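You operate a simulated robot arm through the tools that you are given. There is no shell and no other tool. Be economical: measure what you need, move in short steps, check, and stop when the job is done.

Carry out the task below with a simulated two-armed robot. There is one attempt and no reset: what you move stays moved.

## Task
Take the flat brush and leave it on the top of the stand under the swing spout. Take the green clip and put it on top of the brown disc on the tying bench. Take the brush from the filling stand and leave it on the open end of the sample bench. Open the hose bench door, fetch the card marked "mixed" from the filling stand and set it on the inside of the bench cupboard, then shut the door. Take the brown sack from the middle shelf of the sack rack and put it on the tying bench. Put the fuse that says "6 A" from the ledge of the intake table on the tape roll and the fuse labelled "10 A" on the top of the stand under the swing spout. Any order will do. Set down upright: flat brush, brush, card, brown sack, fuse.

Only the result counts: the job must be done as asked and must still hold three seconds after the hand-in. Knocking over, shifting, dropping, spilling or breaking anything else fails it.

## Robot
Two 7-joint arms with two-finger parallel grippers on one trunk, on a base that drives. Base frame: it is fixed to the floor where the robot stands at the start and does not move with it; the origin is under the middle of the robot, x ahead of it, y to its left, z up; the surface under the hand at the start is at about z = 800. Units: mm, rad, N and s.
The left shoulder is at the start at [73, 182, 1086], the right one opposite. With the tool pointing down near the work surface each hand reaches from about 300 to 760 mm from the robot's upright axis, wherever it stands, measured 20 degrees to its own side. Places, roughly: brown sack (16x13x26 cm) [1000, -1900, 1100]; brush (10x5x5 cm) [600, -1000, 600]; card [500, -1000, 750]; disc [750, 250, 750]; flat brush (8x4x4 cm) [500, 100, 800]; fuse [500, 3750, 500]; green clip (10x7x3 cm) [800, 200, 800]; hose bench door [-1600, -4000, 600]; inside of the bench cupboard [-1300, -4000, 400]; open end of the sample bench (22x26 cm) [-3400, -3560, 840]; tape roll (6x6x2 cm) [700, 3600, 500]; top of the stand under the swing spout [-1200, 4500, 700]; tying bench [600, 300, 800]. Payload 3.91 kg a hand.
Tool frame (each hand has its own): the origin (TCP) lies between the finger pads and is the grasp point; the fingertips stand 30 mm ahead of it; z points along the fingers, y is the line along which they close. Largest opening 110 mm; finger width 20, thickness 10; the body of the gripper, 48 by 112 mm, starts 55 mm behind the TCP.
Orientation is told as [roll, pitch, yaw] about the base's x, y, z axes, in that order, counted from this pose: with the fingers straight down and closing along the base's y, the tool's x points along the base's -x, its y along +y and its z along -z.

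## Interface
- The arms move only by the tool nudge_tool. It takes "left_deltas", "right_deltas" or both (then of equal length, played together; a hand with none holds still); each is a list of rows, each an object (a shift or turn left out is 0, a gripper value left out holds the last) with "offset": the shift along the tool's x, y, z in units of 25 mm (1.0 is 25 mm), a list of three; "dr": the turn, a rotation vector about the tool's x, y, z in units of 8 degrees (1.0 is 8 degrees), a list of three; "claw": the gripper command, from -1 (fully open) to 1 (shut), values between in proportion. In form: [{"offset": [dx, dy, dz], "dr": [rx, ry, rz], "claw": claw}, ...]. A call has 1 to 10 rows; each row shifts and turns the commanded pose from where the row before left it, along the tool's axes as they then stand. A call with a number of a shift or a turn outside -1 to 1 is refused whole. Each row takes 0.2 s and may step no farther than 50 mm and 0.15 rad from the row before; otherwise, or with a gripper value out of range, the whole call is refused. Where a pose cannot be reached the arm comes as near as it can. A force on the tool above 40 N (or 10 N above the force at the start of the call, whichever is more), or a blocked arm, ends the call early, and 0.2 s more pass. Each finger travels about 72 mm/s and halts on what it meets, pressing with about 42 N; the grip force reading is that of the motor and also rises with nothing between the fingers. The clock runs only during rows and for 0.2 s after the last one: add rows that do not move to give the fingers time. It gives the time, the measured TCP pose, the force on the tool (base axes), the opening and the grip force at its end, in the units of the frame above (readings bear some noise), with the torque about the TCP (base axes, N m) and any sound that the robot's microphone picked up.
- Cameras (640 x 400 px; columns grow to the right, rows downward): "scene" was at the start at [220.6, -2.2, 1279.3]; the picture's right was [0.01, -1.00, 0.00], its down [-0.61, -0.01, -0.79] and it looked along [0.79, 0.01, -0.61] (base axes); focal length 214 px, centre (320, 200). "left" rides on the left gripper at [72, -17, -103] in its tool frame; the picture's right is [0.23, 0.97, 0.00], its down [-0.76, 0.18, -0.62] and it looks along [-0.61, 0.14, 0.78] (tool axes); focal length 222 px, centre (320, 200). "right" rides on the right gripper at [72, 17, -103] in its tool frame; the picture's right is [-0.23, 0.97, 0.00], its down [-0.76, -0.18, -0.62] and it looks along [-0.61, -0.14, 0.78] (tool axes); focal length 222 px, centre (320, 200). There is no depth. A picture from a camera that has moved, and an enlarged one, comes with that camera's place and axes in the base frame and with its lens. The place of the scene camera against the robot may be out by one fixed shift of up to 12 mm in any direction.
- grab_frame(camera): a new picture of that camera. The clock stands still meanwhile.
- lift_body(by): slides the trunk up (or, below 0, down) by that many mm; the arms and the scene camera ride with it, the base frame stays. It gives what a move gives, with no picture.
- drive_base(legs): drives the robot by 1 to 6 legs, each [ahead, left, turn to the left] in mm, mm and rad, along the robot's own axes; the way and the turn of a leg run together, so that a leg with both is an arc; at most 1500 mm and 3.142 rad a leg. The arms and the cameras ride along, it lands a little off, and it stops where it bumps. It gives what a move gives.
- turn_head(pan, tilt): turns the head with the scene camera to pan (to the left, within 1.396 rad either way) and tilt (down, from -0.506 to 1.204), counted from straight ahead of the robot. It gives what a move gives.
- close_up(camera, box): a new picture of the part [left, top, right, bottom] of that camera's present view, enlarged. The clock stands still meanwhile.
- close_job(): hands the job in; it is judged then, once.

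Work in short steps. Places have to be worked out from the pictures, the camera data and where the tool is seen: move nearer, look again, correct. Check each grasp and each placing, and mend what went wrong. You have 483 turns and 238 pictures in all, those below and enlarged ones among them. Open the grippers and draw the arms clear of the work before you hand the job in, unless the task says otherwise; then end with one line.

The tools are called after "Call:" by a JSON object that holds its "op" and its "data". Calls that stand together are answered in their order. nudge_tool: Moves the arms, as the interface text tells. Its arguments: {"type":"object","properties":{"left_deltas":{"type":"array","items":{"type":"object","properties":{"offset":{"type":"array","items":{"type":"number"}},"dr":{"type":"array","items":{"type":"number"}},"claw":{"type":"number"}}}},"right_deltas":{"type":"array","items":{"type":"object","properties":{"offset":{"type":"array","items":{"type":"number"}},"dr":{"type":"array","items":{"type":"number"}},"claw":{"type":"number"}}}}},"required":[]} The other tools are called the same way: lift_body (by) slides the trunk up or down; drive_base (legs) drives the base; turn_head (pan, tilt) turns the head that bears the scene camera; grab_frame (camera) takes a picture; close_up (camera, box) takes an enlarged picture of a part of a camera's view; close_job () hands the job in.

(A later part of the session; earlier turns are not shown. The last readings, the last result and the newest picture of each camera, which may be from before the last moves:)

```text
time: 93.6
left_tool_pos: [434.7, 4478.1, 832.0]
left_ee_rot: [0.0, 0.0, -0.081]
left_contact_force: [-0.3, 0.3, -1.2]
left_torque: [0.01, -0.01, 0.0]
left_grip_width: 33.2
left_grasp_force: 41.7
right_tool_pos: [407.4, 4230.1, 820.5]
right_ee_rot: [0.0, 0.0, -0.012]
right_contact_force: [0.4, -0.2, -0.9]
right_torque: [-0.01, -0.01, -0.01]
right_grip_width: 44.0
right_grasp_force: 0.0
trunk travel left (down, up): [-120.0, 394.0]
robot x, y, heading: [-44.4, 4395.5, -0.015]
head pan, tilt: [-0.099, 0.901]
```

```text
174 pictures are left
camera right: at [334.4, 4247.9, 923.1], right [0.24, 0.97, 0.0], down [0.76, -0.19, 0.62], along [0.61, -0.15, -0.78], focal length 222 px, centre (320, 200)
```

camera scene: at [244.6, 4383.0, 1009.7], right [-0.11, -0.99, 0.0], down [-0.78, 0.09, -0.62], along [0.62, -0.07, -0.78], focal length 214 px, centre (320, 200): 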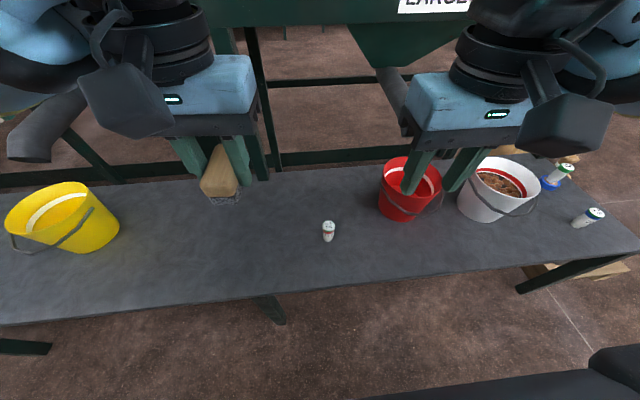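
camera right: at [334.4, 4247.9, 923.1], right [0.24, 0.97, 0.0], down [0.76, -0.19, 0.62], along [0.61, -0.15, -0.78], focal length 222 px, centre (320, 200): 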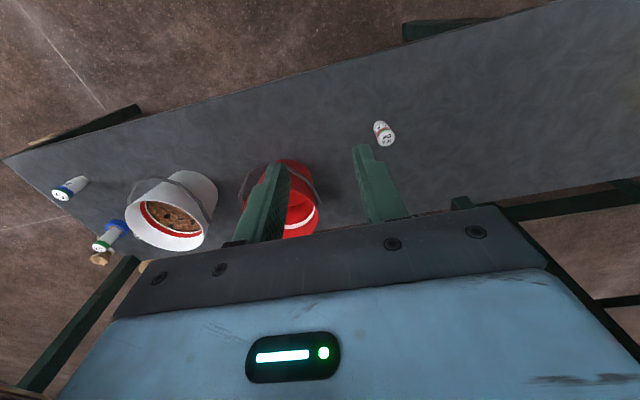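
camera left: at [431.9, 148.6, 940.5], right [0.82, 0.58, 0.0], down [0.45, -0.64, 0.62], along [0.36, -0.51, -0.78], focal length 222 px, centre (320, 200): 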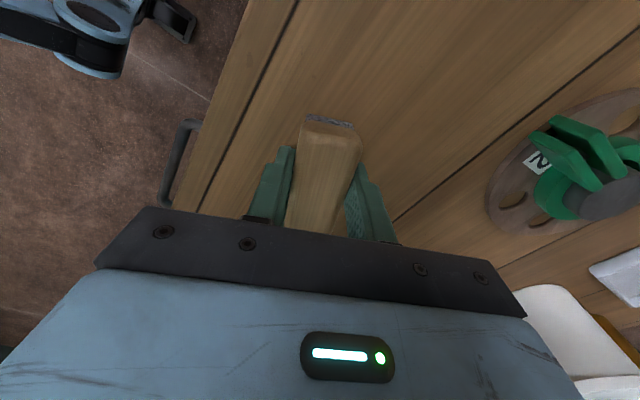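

The 10 A fuse is at about (531,4331). I'll bring the right hand above it.

Call:
{"op": "nudge_tool", "data": {"right_deltas": [{"offset": [-0.496, 0.404, 0.92], "claw": -0.1}, {"offset": [-0.496, 0.404, 0.92]}, {"offset": [-0.496, 0.404, 0.92]}, {"offset": [-0.496, 0.404, 0.92]}, {"offset": [-0.496, 0.404, 0.92]}, {"offset": [-0.496, 0.404, 0.92]}, {"offset": [-0.496, 0.404, 0.92]}, {"offset": [-0.496, 0.404, 0.92]}, {"offset": [-0.496, 0.404, 0.92]}, {"offset": [-0.496, 0.404, 0.92]}]}}

Call:
{"op": "grab_frame", "data": {"camera": "right"}}

```text
time: 95.8
left_tool_pos: [434.8, 4477.6, 832.6]
left_ee_rot: [0.0, 0.001, -0.082]
left_contact_force: [0.2, 0.1, -0.9]
left_torque: [0.0, -0.01, -0.01]
left_grip_width: 33.2
left_grasp_force: 41.7
right_tool_pos: [534.3, 4328.6, 590.9]
right_ee_rot: [-0.001, 0.0, -0.013]
right_contact_force: [1.0, 0.1, 0.3]
right_torque: [0.01, -0.02, 0.02]
right_grip_width: 60.4
right_grasp_force: 0.1
trunk travel left (down, up): [-120.0, 394.0]
robot x, y, heading: [-39.4, 4399.4, -0.014]
head pan, tilt: [-0.099, 0.901]
```

```text
173 pictures are left
camera right: at [460.5, 4346.8, 693.1], right [0.24, 0.97, 0.0], down [0.76, -0.19, 0.62], along [0.61, -0.15, -0.78], focal length 222 px, centre (320, 200)
```

right: 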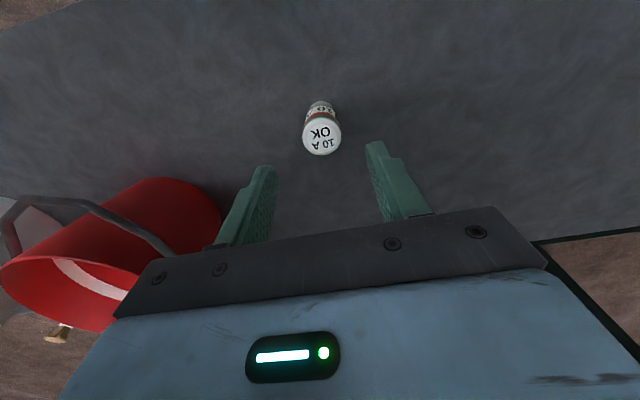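

Aligned. I'll lower to 500 and close.

Call:
{"op": "nudge_tool", "data": {"right_deltas": [{"offset": [0.04, 0.08, 0.9]}, {"offset": [0, 0, 0.9]}, {"offset": [0, 0, 0.9]}, {"offset": [0, 0, 0.92]}, {}]}}

Call:
{"op": "grab_frame", "data": {"camera": "right"}}

```text
time: 97.0
left_tool_pos: [434.2, 4478.2, 832.2]
left_ee_rot: [0.0, 0.002, -0.082]
left_contact_force: [0.5, 1.1, -0.1]
left_torque: [0.01, 0.0, 0.04]
left_grip_width: 33.2
left_grasp_force: 41.8
right_tool_pos: [530.9, 4330.9, 500.1]
right_ee_rot: [0.0, 0.001, -0.012]
right_contact_force: [-0.5, 0.7, 0.5]
right_torque: [0.01, 0.01, -0.01]
right_grip_width: 60.3
right_grasp_force: 0.2
trunk travel left (down, up): [-120.0, 394.0]
robot x, y, heading: [-41.9, 4396.2, -0.015]
head pan, tilt: [-0.099, 0.901]
```

```text
172 pictures are left
camera right: at [458.2, 4348.0, 602.6], right [0.24, 0.97, 0.0], down [0.76, -0.19, 0.62], along [0.61, -0.15, -0.78], focal length 222 px, centre (320, 200)
```

right: 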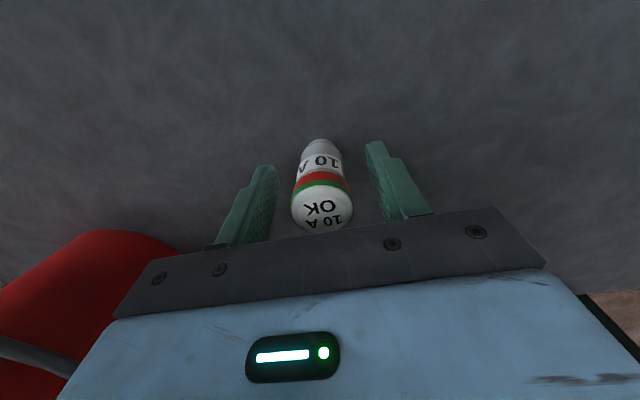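

The picture matches the earlier good grasp, so I'll close and lift.

Call:
{"op": "nudge_tool", "data": {"right_deltas": [{"claw": 1}, {}, {}, {"offset": [0, 0, -1]}, {"offset": [0, 0, -1]}, {"offset": [0, 0, -1]}, {"offset": [0, 0, -1]}, {"offset": [0.5, -0.4, -1]}, {"offset": [0.5, -0.4, -1]}, {"offset": [0.5, -0.4, -1]}]}}

Call:
{"op": "nudge_tool", "data": {"right_deltas": [{"offset": [0.9, -0.4, -0.9]}, {"offset": [0.9, -0.4, -0.9]}, {"offset": [0.9, -0.4, -0.9]}, {"offset": [0.9, -0.4, -0.9]}, {"offset": [0.9, -0.4, -0.9]}, {"offset": [0.9, -0.4, -0.9]}]}}

Call:
{"op": "grab_frame", "data": {"camera": "right"}}

```text
time: 99.2
left_tool_pos: [435.7, 4478.4, 834.0]
left_ee_rot: [0.001, 0.0, -0.083]
left_contact_force: [-0.4, -0.6, -1.0]
left_torque: [0.01, 0.04, 0.02]
left_grip_width: 33.3
left_grasp_force: 41.7
right_tool_pos: [492.2, 4301.9, 676.4]
right_ee_rot: [0.0, 0.0, -0.013]
right_contact_force: [-0.4, 0.5, -0.6]
right_torque: [-0.01, 0.01, 0.03]
right_grip_width: 29.4
right_grasp_force: 42.3
trunk travel left (down, up): [-120.0, 394.0]
robot x, y, heading: [-44.3, 4402.3, -0.014]
head pan, tilt: [-0.099, 0.901]
```

```text
time: 100.6
left_tool_pos: [435.0, 4477.8, 833.3]
left_ee_rot: [0.002, -0.002, -0.084]
left_contact_force: [0.3, -0.1, -1.4]
left_torque: [0.0, -0.02, 0.01]
left_grip_width: 33.2
left_grasp_force: 41.5
right_tool_pos: [356.1, 4243.6, 812.6]
right_ee_rot: [0.0, 0.001, -0.01]
right_contact_force: [-0.7, 0.9, -1.1]
right_torque: [0.02, 0.01, 0.0]
right_grip_width: 29.6
right_grasp_force: 41.8
trunk travel left (down, up): [-120.0, 394.0]
robot x, y, heading: [-40.3, 4393.0, -0.007]
head pan, tilt: [-0.099, 0.901]
```

```text
171 pictures are left
camera right: at [283.1, 4261.6, 915.7], right [0.24, 0.97, 0.0], down [0.76, -0.19, 0.62], along [0.6, -0.15, -0.78], focal length 222 px, centre (320, 200)
```

right: 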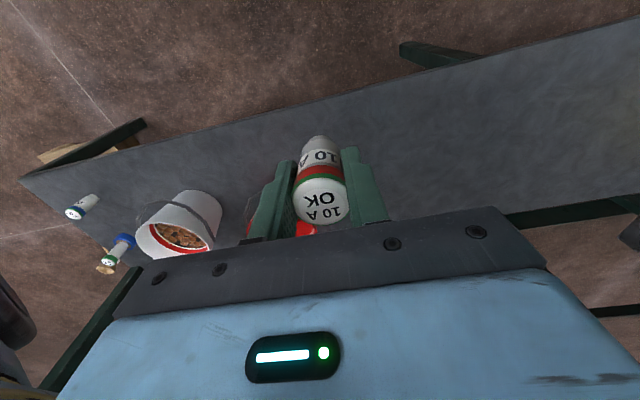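

The 10 A fuse is held. I'll raise the trunk, back away from the table and turn around toward the spout stand.

Call:
{"op": "lift_body", "data": {"by": 230}}

Call:
{"op": "drive_base", "data": {"legs": [[-180, 0, 0], [0, 0, 1.571]]}}

Call:
{"op": "turn_head", "data": {"pan": 1.1, "tilt": 0.35}}

Call:
{"op": "grab_frame", "data": {"camera": "scene"}}

```text
time: 103.0
left_tool_pos: [434.9, 4478.3, 1062.1]
left_ee_rot: [0.0, 0.0, -0.082]
left_contact_force: [0.9, 0.2, -0.1]
left_torque: [-0.02, 0.01, -0.02]
left_grip_width: 33.3
left_grasp_force: 42.0
right_tool_pos: [359.0, 4243.0, 1040.6]
right_ee_rot: [0.001, 0.001, -0.012]
right_contact_force: [-0.7, 0.4, -0.1]
right_torque: [0.0, 0.01, 0.0]
right_grip_width: 29.7
right_grasp_force: 41.4
trunk travel left (down, up): [-350.0, 164.0]
robot x, y, heading: [-44.6, 4401.0, -0.016]
head pan, tilt: [-0.099, 0.901]
```

```text
time: 108.4
left_tool_pos: [-305.5, 4876.0, 1062.9]
left_ee_rot: [0.0, 0.001, 1.488]
left_contact_force: [0.1, 0.5, -0.8]
left_torque: [0.02, 0.01, 0.0]
left_grip_width: 33.3
left_grasp_force: 42.0
right_tool_pos: [-69.8, 4799.9, 1039.8]
right_ee_rot: [0.001, 0.0, 1.56]
right_contact_force: [0.3, 0.0, -0.3]
right_torque: [-0.04, 0.0, -0.01]
right_grip_width: 29.3
right_grasp_force: 41.8
trunk travel left (down, up): [-350.0, 164.0]
robot x, y, heading: [-222.0, 4395.6, 1.56]
head pan, tilt: [-0.099, 0.901]
```

```text
time: 109.8
left_tool_pos: [-304.5, 4876.6, 1063.3]
left_ee_rot: [0.001, -0.001, 1.488]
left_contact_force: [-0.4, -0.6, -1.5]
left_torque: [0.0, 0.0, -0.02]
left_grip_width: 33.2
left_grasp_force: 41.7
right_tool_pos: [-69.4, 4799.3, 1039.7]
right_ee_rot: [-0.001, 0.001, 1.559]
right_contact_force: [-0.2, 0.3, -0.4]
right_torque: [-0.01, -0.01, -0.01]
right_grip_width: 29.5
right_grasp_force: 41.8
trunk travel left (down, up): [-350.0, 164.0]
robot x, y, heading: [-223.8, 4398.8, 1.561]
head pan, tilt: [1.1, 0.351]
```

```text
170 pictures are left
camera scene: at [-301.7, 4571.5, 1307.3], right [0.47, 0.89, 0.0], down [0.3, -0.16, -0.94], along [-0.83, 0.44, -0.34], focal length 214 px, centre (320, 200)
```

scene: 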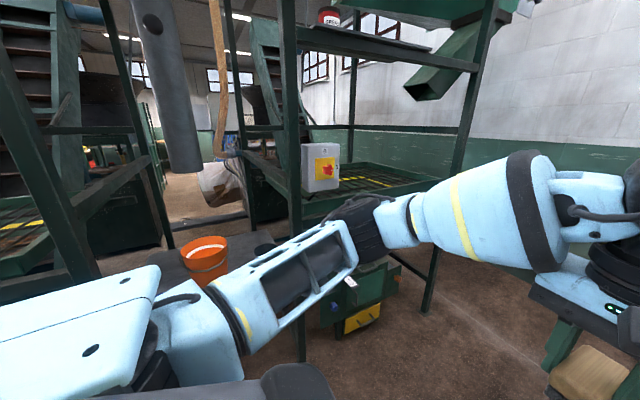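

The spout stand is to the left. I'll turn further to face -x and look.

Call:
{"op": "drive_base", "data": {"legs": [[0, 0, 1.575]]}}

Call:
{"op": "turn_head", "data": {"pan": 0, "tilt": 0.45}}

Call:
{"op": "grab_frame", "data": {"camera": "scene"}}

```text
time: 114.1
left_tool_pos: [-694.6, 4288.6, 1062.1]
left_ee_rot: [-0.001, 0.001, 3.123]
left_contact_force: [-0.1, 0.5, -0.7]
left_torque: [0.0, 0.0, -0.01]
left_grip_width: 33.2
left_grasp_force: 42.4
right_tool_pos: [-633.1, 4527.1, 1039.7]
right_ee_rot: [0.0, 0.0, -3.092]
right_contact_force: [-0.2, -0.1, -0.7]
right_torque: [0.0, 0.01, 0.0]
right_grip_width: 28.5
right_grasp_force: 42.1
trunk travel left (down, up): [-350.0, 164.0]
robot x, y, heading: [-223.0, 4397.4, -3.094]
head pan, tilt: [1.1, 0.351]
```

```text
time: 115.5
left_tool_pos: [-694.2, 4290.0, 1062.5]
left_ee_rot: [0.0, 0.0, 3.12]
left_contact_force: [-0.3, -0.1, -1.0]
left_torque: [0.0, 0.0, 0.01]
left_grip_width: 33.2
left_grasp_force: 42.0
right_tool_pos: [-632.3, 4526.5, 1040.4]
right_ee_rot: [-0.001, -0.001, -3.091]
right_contact_force: [0.7, 0.4, -1.7]
right_torque: [-0.01, 0.0, 0.0]
right_grip_width: 28.5
right_grasp_force: 41.8
trunk travel left (down, up): [-350.0, 164.0]
robot x, y, heading: [-221.4, 4397.6, -3.095]
head pan, tilt: [0.0, 0.45]
```

```text
169 pictures are left
camera scene: at [-444.4, 4384.9, 1298.1], right [-0.05, 1.0, 0.0], down [0.43, 0.02, -0.9], along [-0.9, -0.05, -0.44], focal length 214 px, centre (320, 200)
```

scene: 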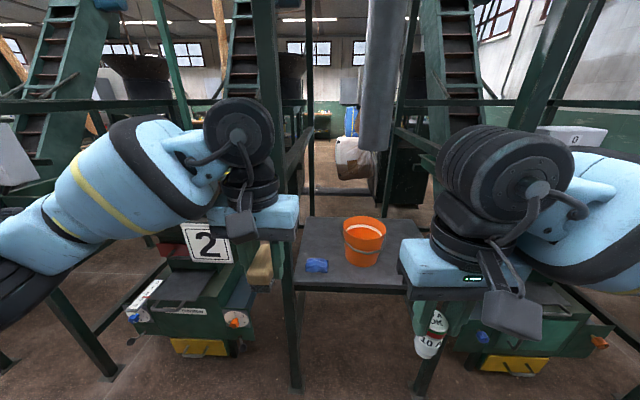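

The stand top spans roughly x -990 to -1457 and y 4266 to 4676, with a bucket and a blue item on it. I'll zoom for free space and posts.

Call:
{"op": "close_up", "data": {"camera": "scene", "box": [270, 180, 450, 310]}}

Call:
{"op": "turn_head", "data": {"pan": 0, "tilt": 0.0}}

Call:
{"op": "grab_frame", "data": {"camera": "scene"}}

```text
3.08 times, centred on (360, 245) of scene
camera zoom: at [-444.4, 4384.9, 1298.1], right [-0.05, 1.0, 0.0], down [0.43, 0.02, -0.9], along [-0.9, -0.05, -0.44], focal length 660 px, centre (197, 62)
```

zoom: 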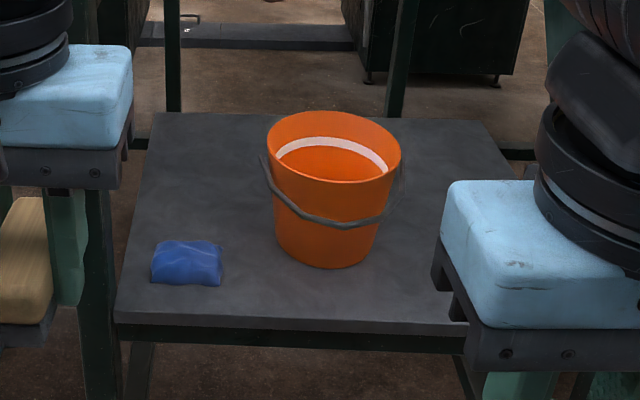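

```text
time: 116.3
left_tool_pos: [-695.2, 4288.7, 1062.7]
left_ee_rot: [-0.001, 0.002, 3.124]
left_contact_force: [-0.2, 0.4, -0.9]
left_torque: [-0.01, -0.04, 0.02]
left_grip_width: 33.1
left_grasp_force: 41.6
right_tool_pos: [-632.2, 4527.5, 1039.9]
right_ee_rot: [-0.001, 0.0, -3.092]
right_contact_force: [0.4, -0.4, -0.3]
right_torque: [-0.02, 0.0, 0.02]
right_grip_width: 28.7
right_grasp_force: 42.3
trunk travel left (down, up): [-350.0, 164.0]
robot x, y, heading: [-223.3, 4402.2, -3.091]
head pan, tilt: [0.0, 0.0]
```

```text
167 pictures are left
camera scene: at [-442.6, 4385.1, 1339.7], right [-0.05, 1.0, 0.0], down [0.0, 0.0, -1.0], along [-1.0, -0.05, 0.0], focal length 214 px, centre (320, 200)
```

scene: 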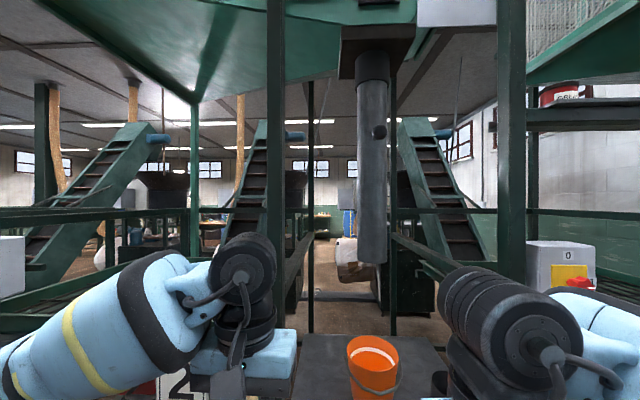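

The spout pipe ends near (-1148,4522) at z of about 1138. I'll lower the trunk 200 mm so the hands pass below it, then drive in to x of about -580.

Call:
{"op": "lift_body", "data": {"by": -200}}

Call:
{"op": "drive_base", "data": {"legs": [[0, -105, -0.049], [330, 0, 0]]}}

Call:
{"op": "turn_head", "data": {"pan": 0, "tilt": 0.9}}

Call:
{"op": "grab_frame", "data": {"camera": "scene"}}

Call:
{"op": "grab_frame", "data": {"camera": "left"}}

Call:
{"op": "grab_frame", "data": {"camera": "right"}}

```text
time: 118.5
left_tool_pos: [-695.2, 4288.9, 864.3]
left_ee_rot: [0.001, -0.002, 3.122]
left_contact_force: [1.1, 0.2, -1.5]
left_torque: [-0.02, 0.0, -0.01]
left_grip_width: 33.3
left_grasp_force: 42.1
right_tool_pos: [-631.4, 4526.6, 840.1]
right_ee_rot: [0.001, -0.001, -3.092]
right_contact_force: [-0.2, -0.2, -0.8]
right_torque: [0.02, 0.02, 0.03]
right_grip_width: 28.7
right_grasp_force: 42.0
trunk travel left (down, up): [-150.0, 364.0]
robot x, y, heading: [-220.0, 4397.0, -3.09]
head pan, tilt: [0.0, 0.0]
```

```text
time: 121.6
left_tool_pos: [-947.3, 4421.1, 858.5]
left_ee_rot: [0.016, -0.003, 3.046]
left_contact_force: [-0.5, 1.3, -0.4]
left_torque: [-0.02, -0.01, 0.02]
left_grip_width: 33.2
left_grasp_force: 41.7
right_tool_pos: [-881.6, 4653.6, 843.5]
right_ee_rot: [0.002, -0.009, -3.137]
right_contact_force: [0.6, 0.0, -0.3]
right_torque: [0.0, -0.01, 0.01]
right_grip_width: 28.7
right_grasp_force: 41.9
trunk travel left (down, up): [-150.0, 364.0]
robot x, y, heading: [-487.1, 4505.5, -3.135]
head pan, tilt: [0.0, 0.0]
stopped in leg 2: the robot was blocked; the commanded pose is now the measured one
```

```text
time: 122.8
left_tool_pos: [-947.3, 4420.1, 860.1]
left_ee_rot: [0.017, -0.003, 3.046]
left_contact_force: [-0.4, 0.0, -0.3]
left_torque: [-0.01, 0.02, 0.01]
left_grip_width: 33.2
left_grasp_force: 42.1
right_tool_pos: [-880.4, 4652.8, 844.6]
right_ee_rot: [0.0, -0.012, -3.138]
right_contact_force: [-0.1, 0.1, -1.1]
right_torque: [-0.01, 0.01, 0.0]
right_grip_width: 28.5
right_grasp_force: 41.8
trunk travel left (down, up): [-150.0, 364.0]
robot x, y, heading: [-490.7, 4503.6, -3.141]
head pan, tilt: [0.0, 0.901]
```

```text
166 pictures are left
camera scene: at [-745.8, 4503.1, 1049.6], right [0.0, 1.0, 0.0], down [0.78, 0.0, -0.63], along [-0.63, 0.0, -0.78], focal length 214 px, centre (320, 200)
```

scene: 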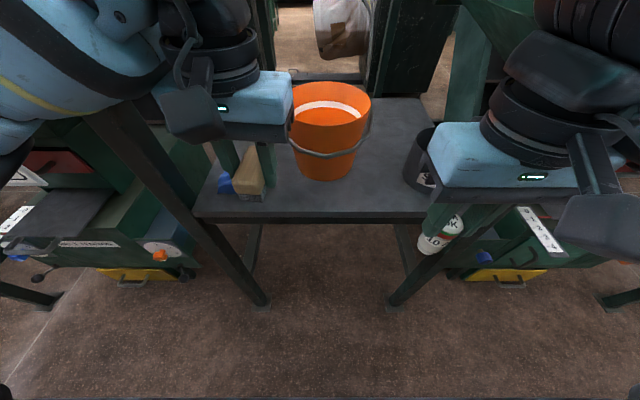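

```text
165 pictures are left
camera left: at [-874.4, 4431.0, 961.3], right [0.13, -0.99, 0.01], down [-0.77, -0.1, 0.63], along [-0.62, -0.1, -0.78], focal length 222 px, centre (320, 200)
```

left: 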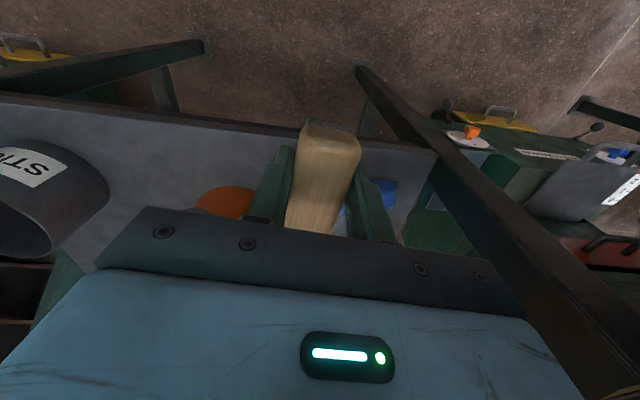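

```text
164 pictures are left
camera right: at [-807.7, 4637.6, 946.8], right [-0.22, -0.97, 0.0], down [-0.75, 0.18, 0.63], along [-0.62, 0.14, -0.77], focal length 222 px, centre (320, 200)
```

right: 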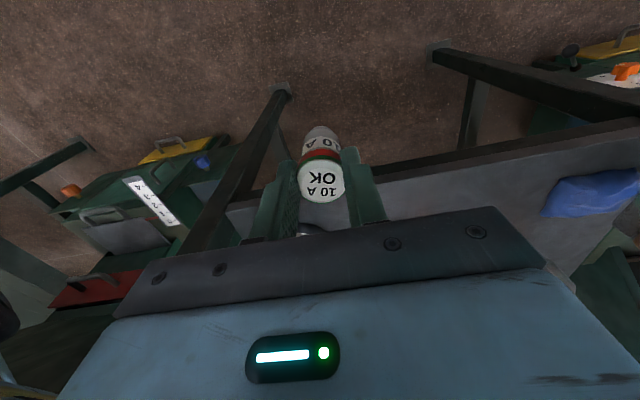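

The left arm touched the left post, so I'll back off 40 mm and shift right a little. Both drop spots are reachable from there by extending the arms.

Call:
{"op": "drive_base", "data": {"legs": [[-30, -40, 0]]}}

Call:
{"op": "nudge_tool", "data": {"right_deltas": [{"offset": [-0.9, 0.4, 0]}, {"offset": [-0.9, 0.4, 0]}, {"offset": [-0.9, 0.4, 0]}, {"offset": [-0.9, 0.4, 0]}, {"offset": [-0.9, 0.4, 0]}, {"offset": [-0.9, 0.4, 0]}]}}

Call:
{"op": "grab_frame", "data": {"camera": "right"}}

Call:
{"op": "grab_frame", "data": {"camera": "scene"}}

```text
time: 123.8
left_tool_pos: [-927.8, 4461.8, 852.1]
left_ee_rot: [0.013, 0.012, 3.048]
left_contact_force: [0.5, 0.3, -0.9]
left_torque: [-0.01, 0.02, 0.0]
left_grip_width: 33.4
left_grasp_force: 42.5
right_tool_pos: [-861.1, 4694.4, 839.7]
right_ee_rot: [-0.001, -0.001, -3.14]
right_contact_force: [-0.6, 0.6, -1.0]
right_torque: [0.0, -0.03, 0.01]
right_grip_width: 28.6
right_grasp_force: 41.4
trunk travel left (down, up): [-150.0, 364.0]
robot x, y, heading: [-460.3, 4546.5, -3.14]
head pan, tilt: [0.0, 0.901]
```

```text
time: 125.2
left_tool_pos: [-922.2, 4466.7, 854.0]
left_ee_rot: [0.017, 0.007, 3.045]
left_contact_force: [-0.5, -0.4, 0.2]
left_torque: [0.02, -0.01, 0.01]
left_grip_width: 33.2
left_grasp_force: 42.2
right_tool_pos: [-992.7, 4643.2, 842.1]
right_ee_rot: [0.004, -0.006, 3.137]
right_contact_force: [-0.8, -1.2, 0.2]
right_torque: [0.02, -0.03, 0.01]
right_grip_width: 28.5
right_grasp_force: 41.8
trunk travel left (down, up): [-150.0, 364.0]
robot x, y, heading: [-455.6, 4548.3, 3.141]
head pan, tilt: [0.0, 0.901]
```

```text
163 pictures are left
camera right: at [-920.1, 4625.5, 944.1], right [-0.23, -0.97, 0.0], down [-0.76, 0.18, 0.63], along [-0.61, 0.14, -0.78], focal length 222 px, centre (320, 200)
```

right: 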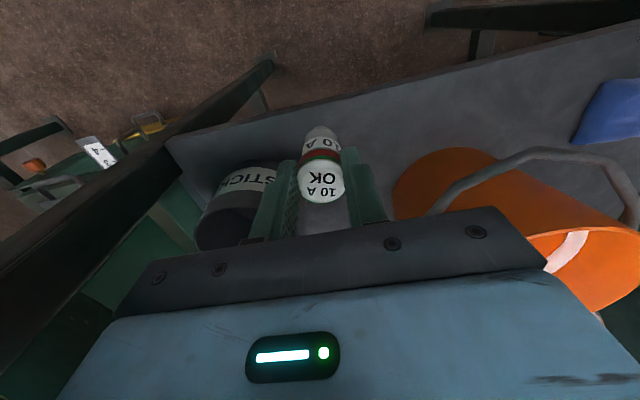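

```text
162 pictures are left
camera scene: at [-722.3, 4547.8, 1047.5], right [0.0, 1.0, 0.0], down [0.78, 0.0, -0.63], along [-0.63, 0.0, -0.78], focal length 214 px, centre (320, 200)
```

scene: 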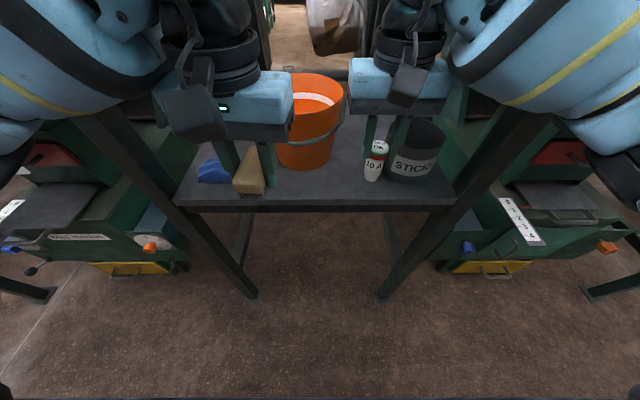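

The free spot for the fuse is about (-1030,4643), between the bucket and the cup. I'll advance and lower.

Call:
{"op": "nudge_tool", "data": {"right_deltas": [{"offset": [-0.38, 0, 0.75]}, {"offset": [-0.38, 0, 0.75]}, {"offset": [-0.38, 0, 0.75]}, {"offset": [-0.38, 0, 0.75]}]}}

Call:
{"op": "grab_frame", "data": {"camera": "right"}}

Call:
{"op": "close_up", "data": {"camera": "scene", "box": [260, 80, 480, 230]}}

```text
time: 126.3
left_tool_pos: [-913.9, 4460.5, 857.2]
left_ee_rot: [0.009, -0.003, 3.044]
left_contact_force: [0.6, 0.4, -0.3]
left_torque: [0.0, -0.04, 0.0]
left_grip_width: 32.9
left_grasp_force: 41.8
right_tool_pos: [-1019.9, 4630.2, 792.7]
right_ee_rot: [0.008, -0.048, -3.127]
right_contact_force: [-0.1, 0.5, -0.2]
right_torque: [0.0, 0.02, -0.01]
right_grip_width: 28.3
right_grasp_force: 41.6
trunk travel left (down, up): [-150.0, 364.0]
robot x, y, heading: [-455.8, 4546.7, 3.138]
head pan, tilt: [0.0, 0.901]
stopped in row 4 (right hand): the force on the tool passed its limit at 42 N (the readings are from after the stop); the commanded pose is now the measured one
```

```text
161 pictures are left
camera right: at [-942.5, 4615.3, 892.5], right [-0.21, -0.98, 0.02], down [-0.73, 0.17, 0.66], along [-0.65, 0.12, -0.75], focal length 222 px, centre (320, 200)
```

right: 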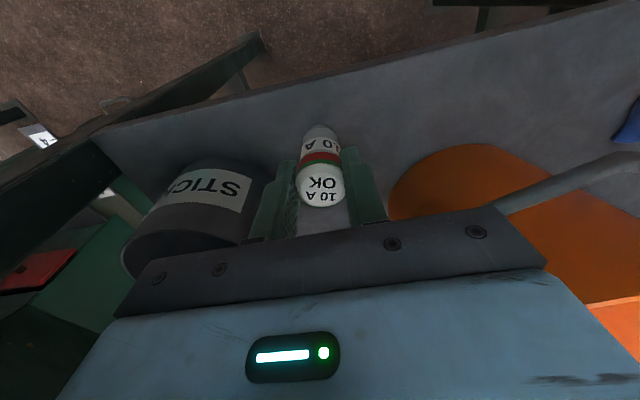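

```text
2.67 times, centred on (370, 155) of scene
camera zoom: at [-711.4, 4541.4, 1049.4], right [0.0, 1.0, 0.0], down [0.77, 0.0, -0.63], along [-0.63, 0.0, -0.77], focal length 572 px, centre (187, 320)
```

zoom: 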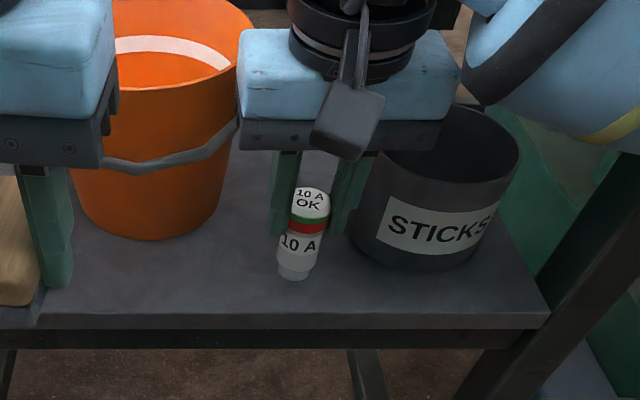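

Something stopped the right hand at 42 N; the bent forearm most likely met the right post. I'll raise the hand, back the robot off and reach in with straighter arms.

Call:
{"op": "nudge_tool", "data": {"right_deltas": [{"offset": [0.3, 0, -1]}, {"offset": [0.3, 0, -1]}]}}

Call:
{"op": "drive_base", "data": {"legs": [[-130, 40, 0]]}}

Call:
{"op": "grab_frame", "data": {"camera": "scene"}}

```text
time: 126.9
left_tool_pos: [-916.8, 4465.4, 857.9]
left_ee_rot: [0.016, 0.001, 3.046]
left_contact_force: [-0.1, 0.0, -0.5]
left_torque: [-0.01, -0.02, -0.03]
left_grip_width: 33.0
left_grasp_force: 41.9
right_tool_pos: [-1004.3, 4636.3, 823.2]
right_ee_rot: [0.007, -0.018, -3.131]
right_contact_force: [1.2, -0.5, -1.1]
right_torque: [-0.01, 0.03, -0.05]
right_grip_width: 28.4
right_grasp_force: 42.1
trunk travel left (down, up): [-150.0, 364.0]
robot x, y, heading: [-457.8, 4546.6, 3.138]
head pan, tilt: [0.0, 0.901]
```

```text
time: 128.2
left_tool_pos: [-799.8, 4422.1, 852.1]
left_ee_rot: [0.011, 0.013, 3.048]
left_contact_force: [0.1, -0.3, -0.8]
left_torque: [0.0, 0.0, 0.0]
left_grip_width: 33.2
left_grasp_force: 42.2
right_tool_pos: [-890.3, 4592.5, 827.8]
right_ee_rot: [0.012, -0.025, -3.132]
right_contact_force: [0.4, -0.5, -0.3]
right_torque: [-0.04, 0.0, -0.01]
right_grip_width: 28.3
right_grasp_force: 42.0
trunk travel left (down, up): [-150.0, 364.0]
robot x, y, heading: [-330.8, 4510.8, 3.14]
head pan, tilt: [0.0, 0.901]
```

```text
159 pictures are left
camera scene: at [-599.1, 4503.7, 1046.2], right [0.0, 1.0, 0.0], down [0.78, 0.0, -0.62], along [-0.62, 0.0, -0.78], focal length 214 px, centre (320, 200)
```

scene: 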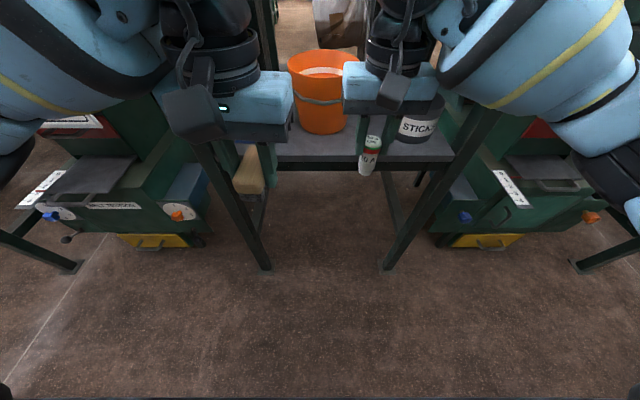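

Now I'll extend the right hand straight in to (-1030,4643) at the present height.

Call:
{"op": "nudge_tool", "data": {"right_deltas": [{"offset": [-0.935, -0.335, 0]}, {"offset": [-0.935, -0.335, 0]}, {"offset": [-0.935, -0.335, 0]}, {"offset": [-0.935, -0.335, 0]}, {"offset": [-0.935, -0.335, 0]}, {"offset": [-0.935, -0.335, 0]}]}}

Call:
{"op": "grab_frame", "data": {"camera": "scene"}}

```text
time: 129.6
left_tool_pos: [-799.9, 4421.6, 851.9]
left_ee_rot: [0.014, 0.012, 3.047]
left_contact_force: [-0.2, 0.5, -1.1]
left_torque: [0.02, -0.02, -0.04]
left_grip_width: 33.0
left_grasp_force: 41.9
right_tool_pos: [-1030.1, 4642.8, 831.8]
right_ee_rot: [0.011, -0.024, -3.133]
right_contact_force: [-0.2, 0.2, -1.5]
right_torque: [0.02, -0.04, -0.01]
right_grip_width: 28.7
right_grasp_force: 42.0
trunk travel left (down, up): [-150.0, 364.0]
robot x, y, heading: [-326.9, 4507.9, 3.141]
head pan, tilt: [0.0, 0.901]
```

```text
158 pictures are left
camera scene: at [-599.9, 4503.8, 1046.0], right [0.0, 1.0, 0.0], down [0.78, 0.0, -0.62], along [-0.62, 0.0, -0.78], focal length 214 px, centre (320, 200)
```

scene: 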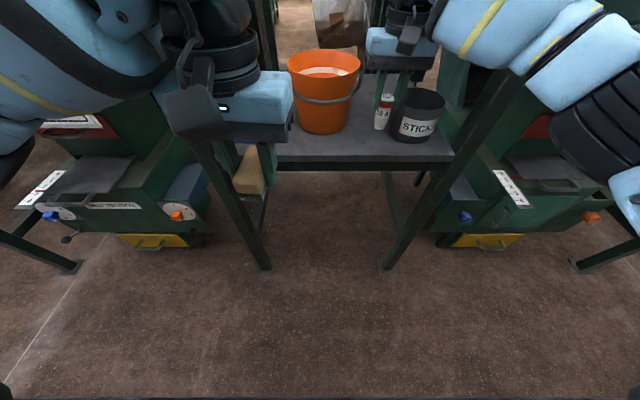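

I'll lower in steps with the force guard and watch for contact.

Call:
{"op": "nudge_tool", "data": {"right_deltas": [{"offset": [0, 0.3, 0.6]}, {"offset": [0, 0.3, 0.6]}, {"offset": [0, 0, 0.6]}]}}

Call:
{"op": "close_up", "data": {"camera": "scene", "box": [270, 20, 520, 190]}}

```text
time: 130.4
left_tool_pos: [-797.5, 4421.4, 854.9]
left_ee_rot: [0.015, 0.008, 3.047]
left_contact_force: [-0.9, -0.3, -0.6]
left_torque: [0.0, 0.0, 0.04]
left_grip_width: 33.2
left_grasp_force: 42.1
right_tool_pos: [-1029.4, 4626.9, 792.6]
right_ee_rot: [0.012, -0.036, -3.133]
right_contact_force: [-0.1, 3.8, 35.4]
right_torque: [0.53, 0.41, -0.05]
right_grip_width: 28.2
right_grasp_force: 42.0
trunk travel left (down, up): [-150.0, 364.0]
robot x, y, heading: [-327.1, 4507.3, 3.138]
head pan, tilt: [0.0, 0.901]
```

```text
2.35 times, centred on (395, 105) of scene
camera zoom: at [-596.8, 4503.8, 1047.4], right [0.0, 1.0, 0.0], down [0.78, 0.0, -0.62], along [-0.62, 0.0, -0.78], focal length 505 px, centre (144, 424)
```

zoom: 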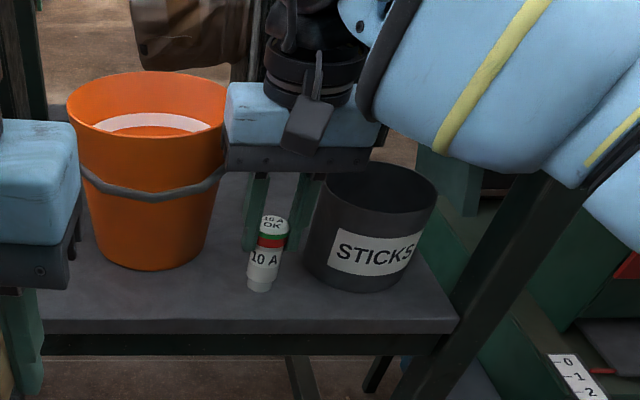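

The reaction force acts right under the fuse, so it is standing on the stand top, which is higher than I assumed. I'll ease off to a light contact.

Call:
{"op": "nudge_tool", "data": {"right_deltas": [{"offset": [0, 0, -0.1]}, {}]}}

```text
time: 131.0
left_tool_pos: [-797.6, 4422.2, 853.8]
left_ee_rot: [0.012, 0.01, 3.046]
left_contact_force: [0.3, -0.4, -0.2]
left_torque: [0.01, 0.0, -0.01]
left_grip_width: 33.2
left_grasp_force: 42.0
right_tool_pos: [-1029.9, 4626.1, 794.0]
right_ee_rot: [0.012, -0.032, -3.132]
right_contact_force: [0.2, 4.7, 31.7]
right_torque: [0.46, 0.43, -0.05]
right_grip_width: 28.5
right_grasp_force: 42.0
trunk travel left (down, up): [-150.0, 364.0]
robot x, y, heading: [-330.6, 4506.1, 3.14]
head pan, tilt: [0.0, 0.901]
```

Call:
{"op": "nudge_tool", "data": {"right_deltas": [{"offset": [0, 0, -0.35]}, {"offset": [0, 0, -0.3]}, {}]}}

Call:
{"op": "close_up", "data": {"camera": "scene", "box": [350, 70, 430, 160]}}

```text
time: 131.8
left_tool_pos: [-799.6, 4421.9, 852.1]
left_ee_rot: [0.011, 0.013, 3.047]
left_contact_force: [-0.5, -0.6, 0.1]
left_torque: [-0.02, -0.01, 0.01]
left_grip_width: 33.2
left_grasp_force: 41.4
right_tool_pos: [-1031.5, 4627.3, 803.4]
right_ee_rot: [0.009, -0.022, -3.132]
right_contact_force: [0.4, -0.6, -0.8]
right_torque: [-0.03, -0.02, -0.01]
right_grip_width: 28.1
right_grasp_force: 41.8
trunk travel left (down, up): [-150.0, 364.0]
robot x, y, heading: [-332.4, 4507.0, 3.142]
head pan, tilt: [0.0, 0.901]
```

```text
4.44 times, centred on (390, 115) of scene
camera zoom: at [-600.0, 4503.9, 1045.9], right [0.0, 1.0, 0.0], down [0.78, 0.0, -0.62], along [-0.62, 0.0, -0.78], focal length 953 px, centre (9, 578)
```

zoom: 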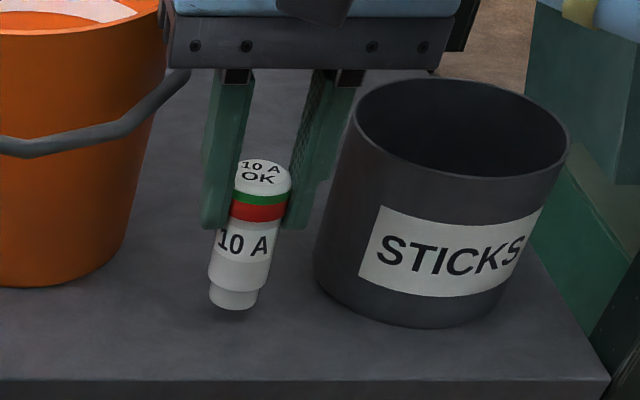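

The fuse is now just above the surface and looks vertical. I'll lower 4 mm for light contact and check the force.

Call:
{"op": "nudge_tool", "data": {"right_deltas": [{"offset": [0, 0, 0.12]}, {"offset": [0, 0, 0.08]}, {}]}}

```text
time: 132.6
left_tool_pos: [-799.9, 4424.0, 851.9]
left_ee_rot: [0.011, 0.013, 3.046]
left_contact_force: [-0.4, -0.2, -0.2]
left_torque: [-0.02, -0.02, -0.01]
left_grip_width: 33.2
left_grasp_force: 42.2
right_tool_pos: [-1033.2, 4627.4, 799.1]
right_ee_rot: [0.011, -0.023, -3.133]
right_contact_force: [0.6, 1.1, -1.2]
right_torque: [-0.02, -0.02, 0.0]
right_grip_width: 28.4
right_grasp_force: 41.6
trunk travel left (down, up): [-150.0, 364.0]
robot x, y, heading: [-325.3, 4508.2, 3.14]
head pan, tilt: [0.0, 0.901]
```

Call:
{"op": "nudge_tool", "data": {"right_deltas": [{"offset": [0, 0, 0.1]}, {"offset": [0, 0, 0.06]}, {}]}}

```text
time: 133.4
left_tool_pos: [-800.4, 4421.7, 852.9]
left_ee_rot: [0.012, 0.012, 3.048]
left_contact_force: [0.3, 0.6, -1.5]
left_torque: [0.01, 0.0, -0.01]
left_grip_width: 33.1
left_grasp_force: 42.2
right_tool_pos: [-1032.0, 4626.1, 795.5]
right_ee_rot: [0.011, -0.024, -3.134]
right_contact_force: [-0.1, -0.6, -0.9]
right_torque: [0.06, -0.02, -0.02]
right_grip_width: 28.6
right_grasp_force: 41.7
trunk travel left (down, up): [-150.0, 364.0]
robot x, y, heading: [-331.1, 4503.1, 3.143]
head pan, tilt: [0.0, 0.901]
```

No contact yet, so I'll continue down a little.

Call:
{"op": "nudge_tool", "data": {"right_deltas": [{"offset": [0, 0, 0.08]}, {"offset": [0, 0, 0.06]}, {}]}}

```text
time: 134.2
left_tool_pos: [-798.5, 4421.6, 851.7]
left_ee_rot: [0.011, 0.012, 3.048]
left_contact_force: [0.8, -0.3, -1.0]
left_torque: [0.01, 0.04, 0.0]
left_grip_width: 33.0
left_grasp_force: 42.0
right_tool_pos: [-1031.2, 4626.4, 793.1]
right_ee_rot: [0.01, -0.023, -3.134]
right_contact_force: [-0.7, 0.0, 4.7]
right_torque: [0.03, 0.08, 0.09]
right_grip_width: 28.6
right_grasp_force: 42.3
trunk travel left (down, up): [-150.0, 364.0]
robot x, y, heading: [-328.6, 4506.8, 3.139]
head pan, tilt: [0.0, 0.901]
```

Light contact at 4.7 N. I'll release and rise straight up.

Call:
{"op": "nudge_tool", "data": {"right_deltas": [{"claw": 0.15}, {}, {"offset": [0, 0, -0.6]}, {"offset": [0, 0, -1]}, {"offset": [0, 0, -1]}, {"offset": [0, 0, -1]}]}}

Call:
{"op": "close_up", "data": {"camera": "scene", "box": [270, 20, 470, 180]}}

```text
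time: 135.6
left_tool_pos: [-799.8, 4420.9, 853.3]
left_ee_rot: [0.013, 0.012, 3.047]
left_contact_force: [0.6, 0.6, -0.6]
left_torque: [-0.03, -0.01, -0.02]
left_grip_width: 33.2
left_grasp_force: 42.6
right_tool_pos: [-1028.4, 4625.7, 879.5]
right_ee_rot: [0.01, -0.022, -3.134]
right_contact_force: [1.1, 0.4, 0.1]
right_torque: [0.03, -0.02, -0.01]
right_grip_width: 46.6
right_grasp_force: 0.1
trunk travel left (down, up): [-150.0, 364.0]
robot x, y, heading: [-327.2, 4507.6, 3.143]
head pan, tilt: [0.0, 0.901]
```

```text
2.50 times, centred on (370, 100) of scene
camera zoom: at [-599.5, 4503.7, 1046.1], right [0.0, 1.0, 0.0], down [0.78, 0.0, -0.62], along [-0.62, 0.0, -0.78], focal length 536 px, centre (195, 450)
```

zoom: 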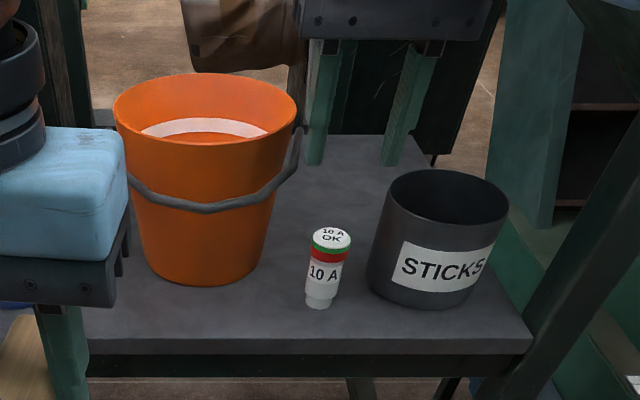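

The fuse stands. I'll withdraw the right hand and pull the left hand aside to look at the left part of the stand for the brush.

Call:
{"op": "nudge_tool", "data": {"right_deltas": [{"offset": [1, 0, 0]}, {"offset": [1, 0, 0]}, {"offset": [1, 0, 0]}, {"offset": [1, 0, 0]}, {"offset": [1, -0.2, 0]}, {"offset": [1, -0.2, 0]}, {"offset": [1, -0.2, 0]}, {"offset": [1, -0.2, 0]}]}}

Call:
{"op": "lift_body", "data": {"by": 250}}

Call:
{"op": "turn_head", "data": {"pan": 0.15, "tilt": 0.75}}

Call:
{"op": "grab_frame", "data": {"camera": "scene"}}

Call:
{"op": "grab_frame", "data": {"camera": "left"}}

```text
time: 137.4
left_tool_pos: [-800.0, 4422.5, 852.7]
left_ee_rot: [0.014, 0.013, 3.046]
left_contact_force: [0.6, 1.0, -0.7]
left_torque: [0.02, 0.0, 0.02]
left_grip_width: 33.4
left_grasp_force: 42.3
right_tool_pos: [-830.2, 4649.1, 876.3]
right_ee_rot: [0.01, -0.022, -3.133]
right_contact_force: [0.4, -0.2, 0.5]
right_torque: [-0.04, 0.0, -0.02]
right_grip_width: 46.7
right_grasp_force: 0.0
trunk travel left (down, up): [-150.0, 364.0]
robot x, y, heading: [-332.2, 4503.3, 3.145]
head pan, tilt: [0.0, 0.901]
```

```text
time: 140.0
left_tool_pos: [-799.3, 4420.2, 1101.6]
left_ee_rot: [0.014, 0.013, 3.047]
left_contact_force: [-0.2, -0.4, -1.1]
left_torque: [0.0, -0.03, 0.0]
left_grip_width: 33.4
left_grasp_force: 42.2
right_tool_pos: [-830.2, 4650.0, 1127.1]
right_ee_rot: [0.009, -0.023, -3.133]
right_contact_force: [0.5, -0.3, 0.4]
right_torque: [0.01, -0.03, -0.01]
right_grip_width: 46.6
right_grasp_force: 0.1
trunk travel left (down, up): [-400.0, 114.0]
robot x, y, heading: [-329.4, 4505.1, 3.141]
head pan, tilt: [0.0, 0.901]
```

```text
time: 140.7
left_tool_pos: [-800.8, 4421.8, 1102.1]
left_ee_rot: [0.011, 0.013, 3.047]
left_contact_force: [-0.2, 0.2, -0.5]
left_torque: [-0.01, 0.02, 0.03]
left_grip_width: 33.3
left_grasp_force: 41.8
right_tool_pos: [-831.0, 4649.1, 1127.1]
right_ee_rot: [0.011, -0.023, -3.133]
right_contact_force: [0.0, -0.2, 0.6]
right_torque: [-0.02, 0.04, -0.03]
right_grip_width: 46.7
right_grasp_force: 0.0
trunk travel left (down, up): [-400.0, 114.0]
robot x, y, heading: [-329.0, 4508.4, 3.143]
head pan, tilt: [0.15, 0.75]
```

```text
154 pictures are left
camera scene: at [-523.8, 4491.5, 1326.0], right [-0.15, 0.99, 0.0], down [0.67, 0.1, -0.73], along [-0.72, -0.11, -0.68], focal length 214 px, centre (320, 200)
```

scene: 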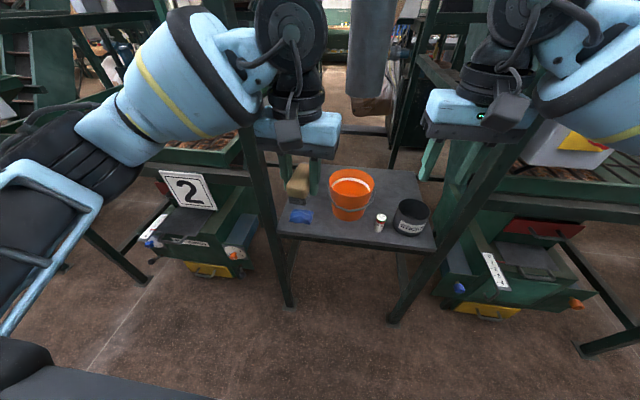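

```text
153 pictures are left
camera left: at [-728.7, 4432.5, 1205.8], right [0.13, -0.99, 0.02], down [-0.78, -0.1, 0.62], along [-0.61, -0.09, -0.79], focal length 222 px, centre (320, 200)
```

left: 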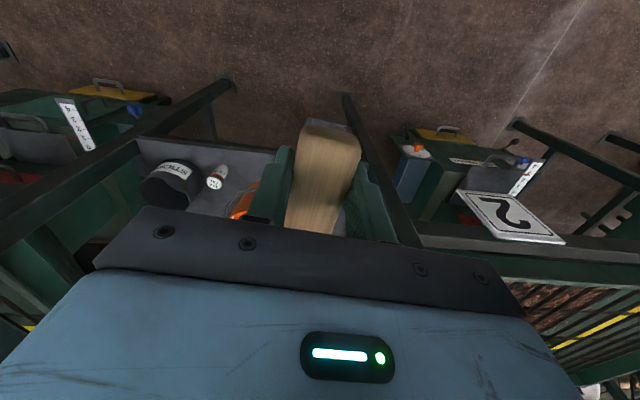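

Call:
{"op": "close_up", "data": {"camera": "scene", "box": [260, 150, 450, 260]}}

```text
3.37 times, centred on (355, 205) of scene
camera zoom: at [-523.8, 4491.5, 1326.0], right [-0.15, 0.99, 0.0], down [0.67, 0.1, -0.73], along [-0.72, -0.11, -0.68], focal length 722 px, centre (202, 183)
```

zoom: 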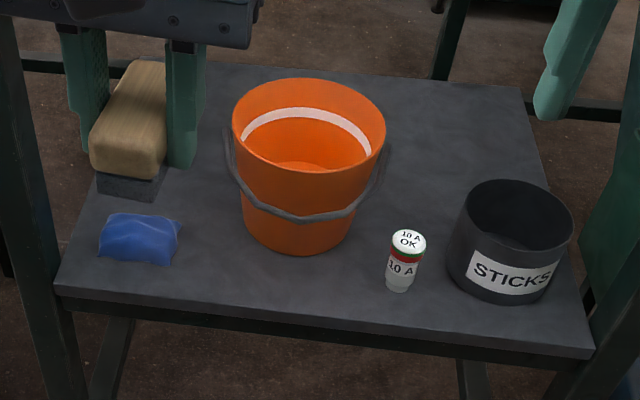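

I'll put the brush at about (-1018,4425) with its long axis pointing diagonally at the bucket, so the gripper body clears the bucket rim. First I'll lower the trunk and yaw the left hand.

Call:
{"op": "lift_body", "data": {"by": -250}}

Call:
{"op": "nudge_tool", "data": {"left_deltas": [{"dr": [0, 0, 1]}, {"dr": [0, 0, 1]}, {"dr": [0, 0, 1]}, {"dr": [0, 0, 1]}, {"dr": [0, 0, 1]}, {"dr": [0, 0, 0.25]}]}}

```text
time: 143.3
left_tool_pos: [-800.8, 4422.7, 851.8]
left_ee_rot: [0.012, 0.012, 3.048]
left_contact_force: [0.1, -0.3, -0.7]
left_torque: [0.0, 0.0, 0.0]
left_grip_width: 33.2
left_grasp_force: 42.3
right_tool_pos: [-829.0, 4649.0, 877.9]
right_ee_rot: [0.01, -0.024, -3.132]
right_contact_force: [0.0, -1.3, -1.3]
right_torque: [-0.01, -0.01, 0.02]
right_grip_width: 46.8
right_grasp_force: 0.0
trunk travel left (down, up): [-150.0, 364.0]
robot x, y, heading: [-329.5, 4507.8, 3.14]
head pan, tilt: [0.15, 0.75]
```

```text
time: 144.7
left_tool_pos: [-798.7, 4421.9, 851.8]
left_ee_rot: [0.003, 0.019, 2.313]
left_contact_force: [0.1, -0.4, -0.8]
left_torque: [0.0, -0.01, 0.0]
left_grip_width: 33.4
left_grasp_force: 41.7
right_tool_pos: [-830.6, 4647.9, 876.6]
right_ee_rot: [0.011, -0.024, -3.133]
right_contact_force: [-0.1, 0.8, 0.7]
right_torque: [0.0, 0.0, 0.02]
right_grip_width: 46.8
right_grasp_force: 0.1
trunk travel left (down, up): [-150.0, 364.0]
robot x, y, heading: [-330.2, 4508.1, 3.14]
head pan, tilt: [0.15, 0.75]
```

Now I'll extend the left hand in over the spot.

Call:
{"op": "nudge_tool", "data": {"left_deltas": [{"offset": [-0.75, 0.792, 0]}, {"offset": [-0.75, 0.792, 0]}, {"offset": [-0.75, 0.792, 0]}, {"offset": [-0.75, 0.792, 0]}, {"offset": [-0.75, 0.792, 0]}, {"offset": [-0.75, 0.792, 0]}, {"offset": [-0.75, 0.792, 0]}, {"offset": [-0.75, 0.792, 0]}]}}

Call:
{"op": "grab_frame", "data": {"camera": "scene"}}

Call:
{"op": "grab_frame", "data": {"camera": "left"}}

```text
time: 146.5
left_tool_pos: [-962.3, 4424.7, 850.6]
left_ee_rot: [0.001, 0.017, 2.314]
left_contact_force: [-0.5, 0.2, -0.6]
left_torque: [-0.01, 0.03, 0.04]
left_grip_width: 33.1
left_grasp_force: 41.7
left hand out of reach, approached as far as the arm can: row 6, 7, 8
right_tool_pos: [-830.2, 4648.5, 877.6]
right_ee_rot: [0.01, -0.022, -3.132]
right_contact_force: [-0.6, 0.0, -0.3]
right_torque: [0.01, 0.0, 0.01]
right_grip_width: 46.8
right_grasp_force: 0.2
trunk travel left (down, up): [-150.0, 364.0]
robot x, y, heading: [-333.2, 4508.5, 3.141]
head pan, tilt: [0.15, 0.75]
```

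```text
151 pictures are left
camera scene: at [-606.2, 4491.5, 1058.0], right [-0.15, 0.99, 0.0], down [0.67, 0.1, -0.73], along [-0.72, -0.11, -0.68], focal length 214 px, centre (320, 200)
```

scene: 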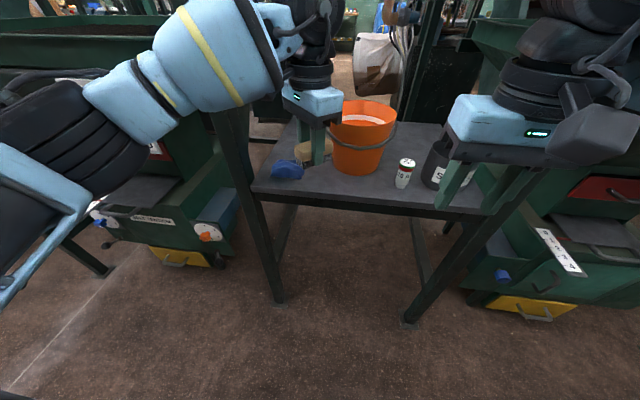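

```text
150 pictures are left
camera left: at [-903.1, 4383.1, 954.0], right [-0.56, -0.83, 0.01], down [-0.65, 0.45, 0.61], along [-0.51, 0.34, -0.79], focal length 222 px, centre (320, 200)
```

left: 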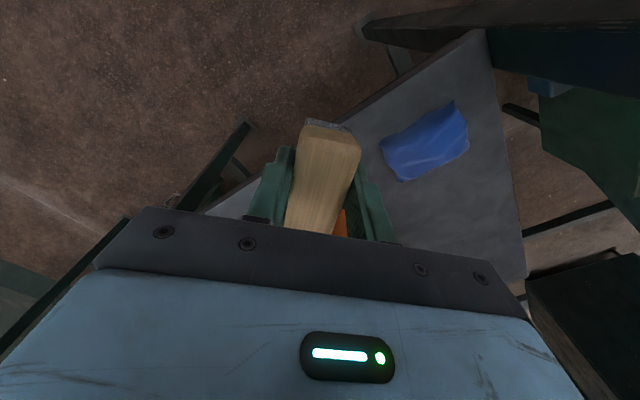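

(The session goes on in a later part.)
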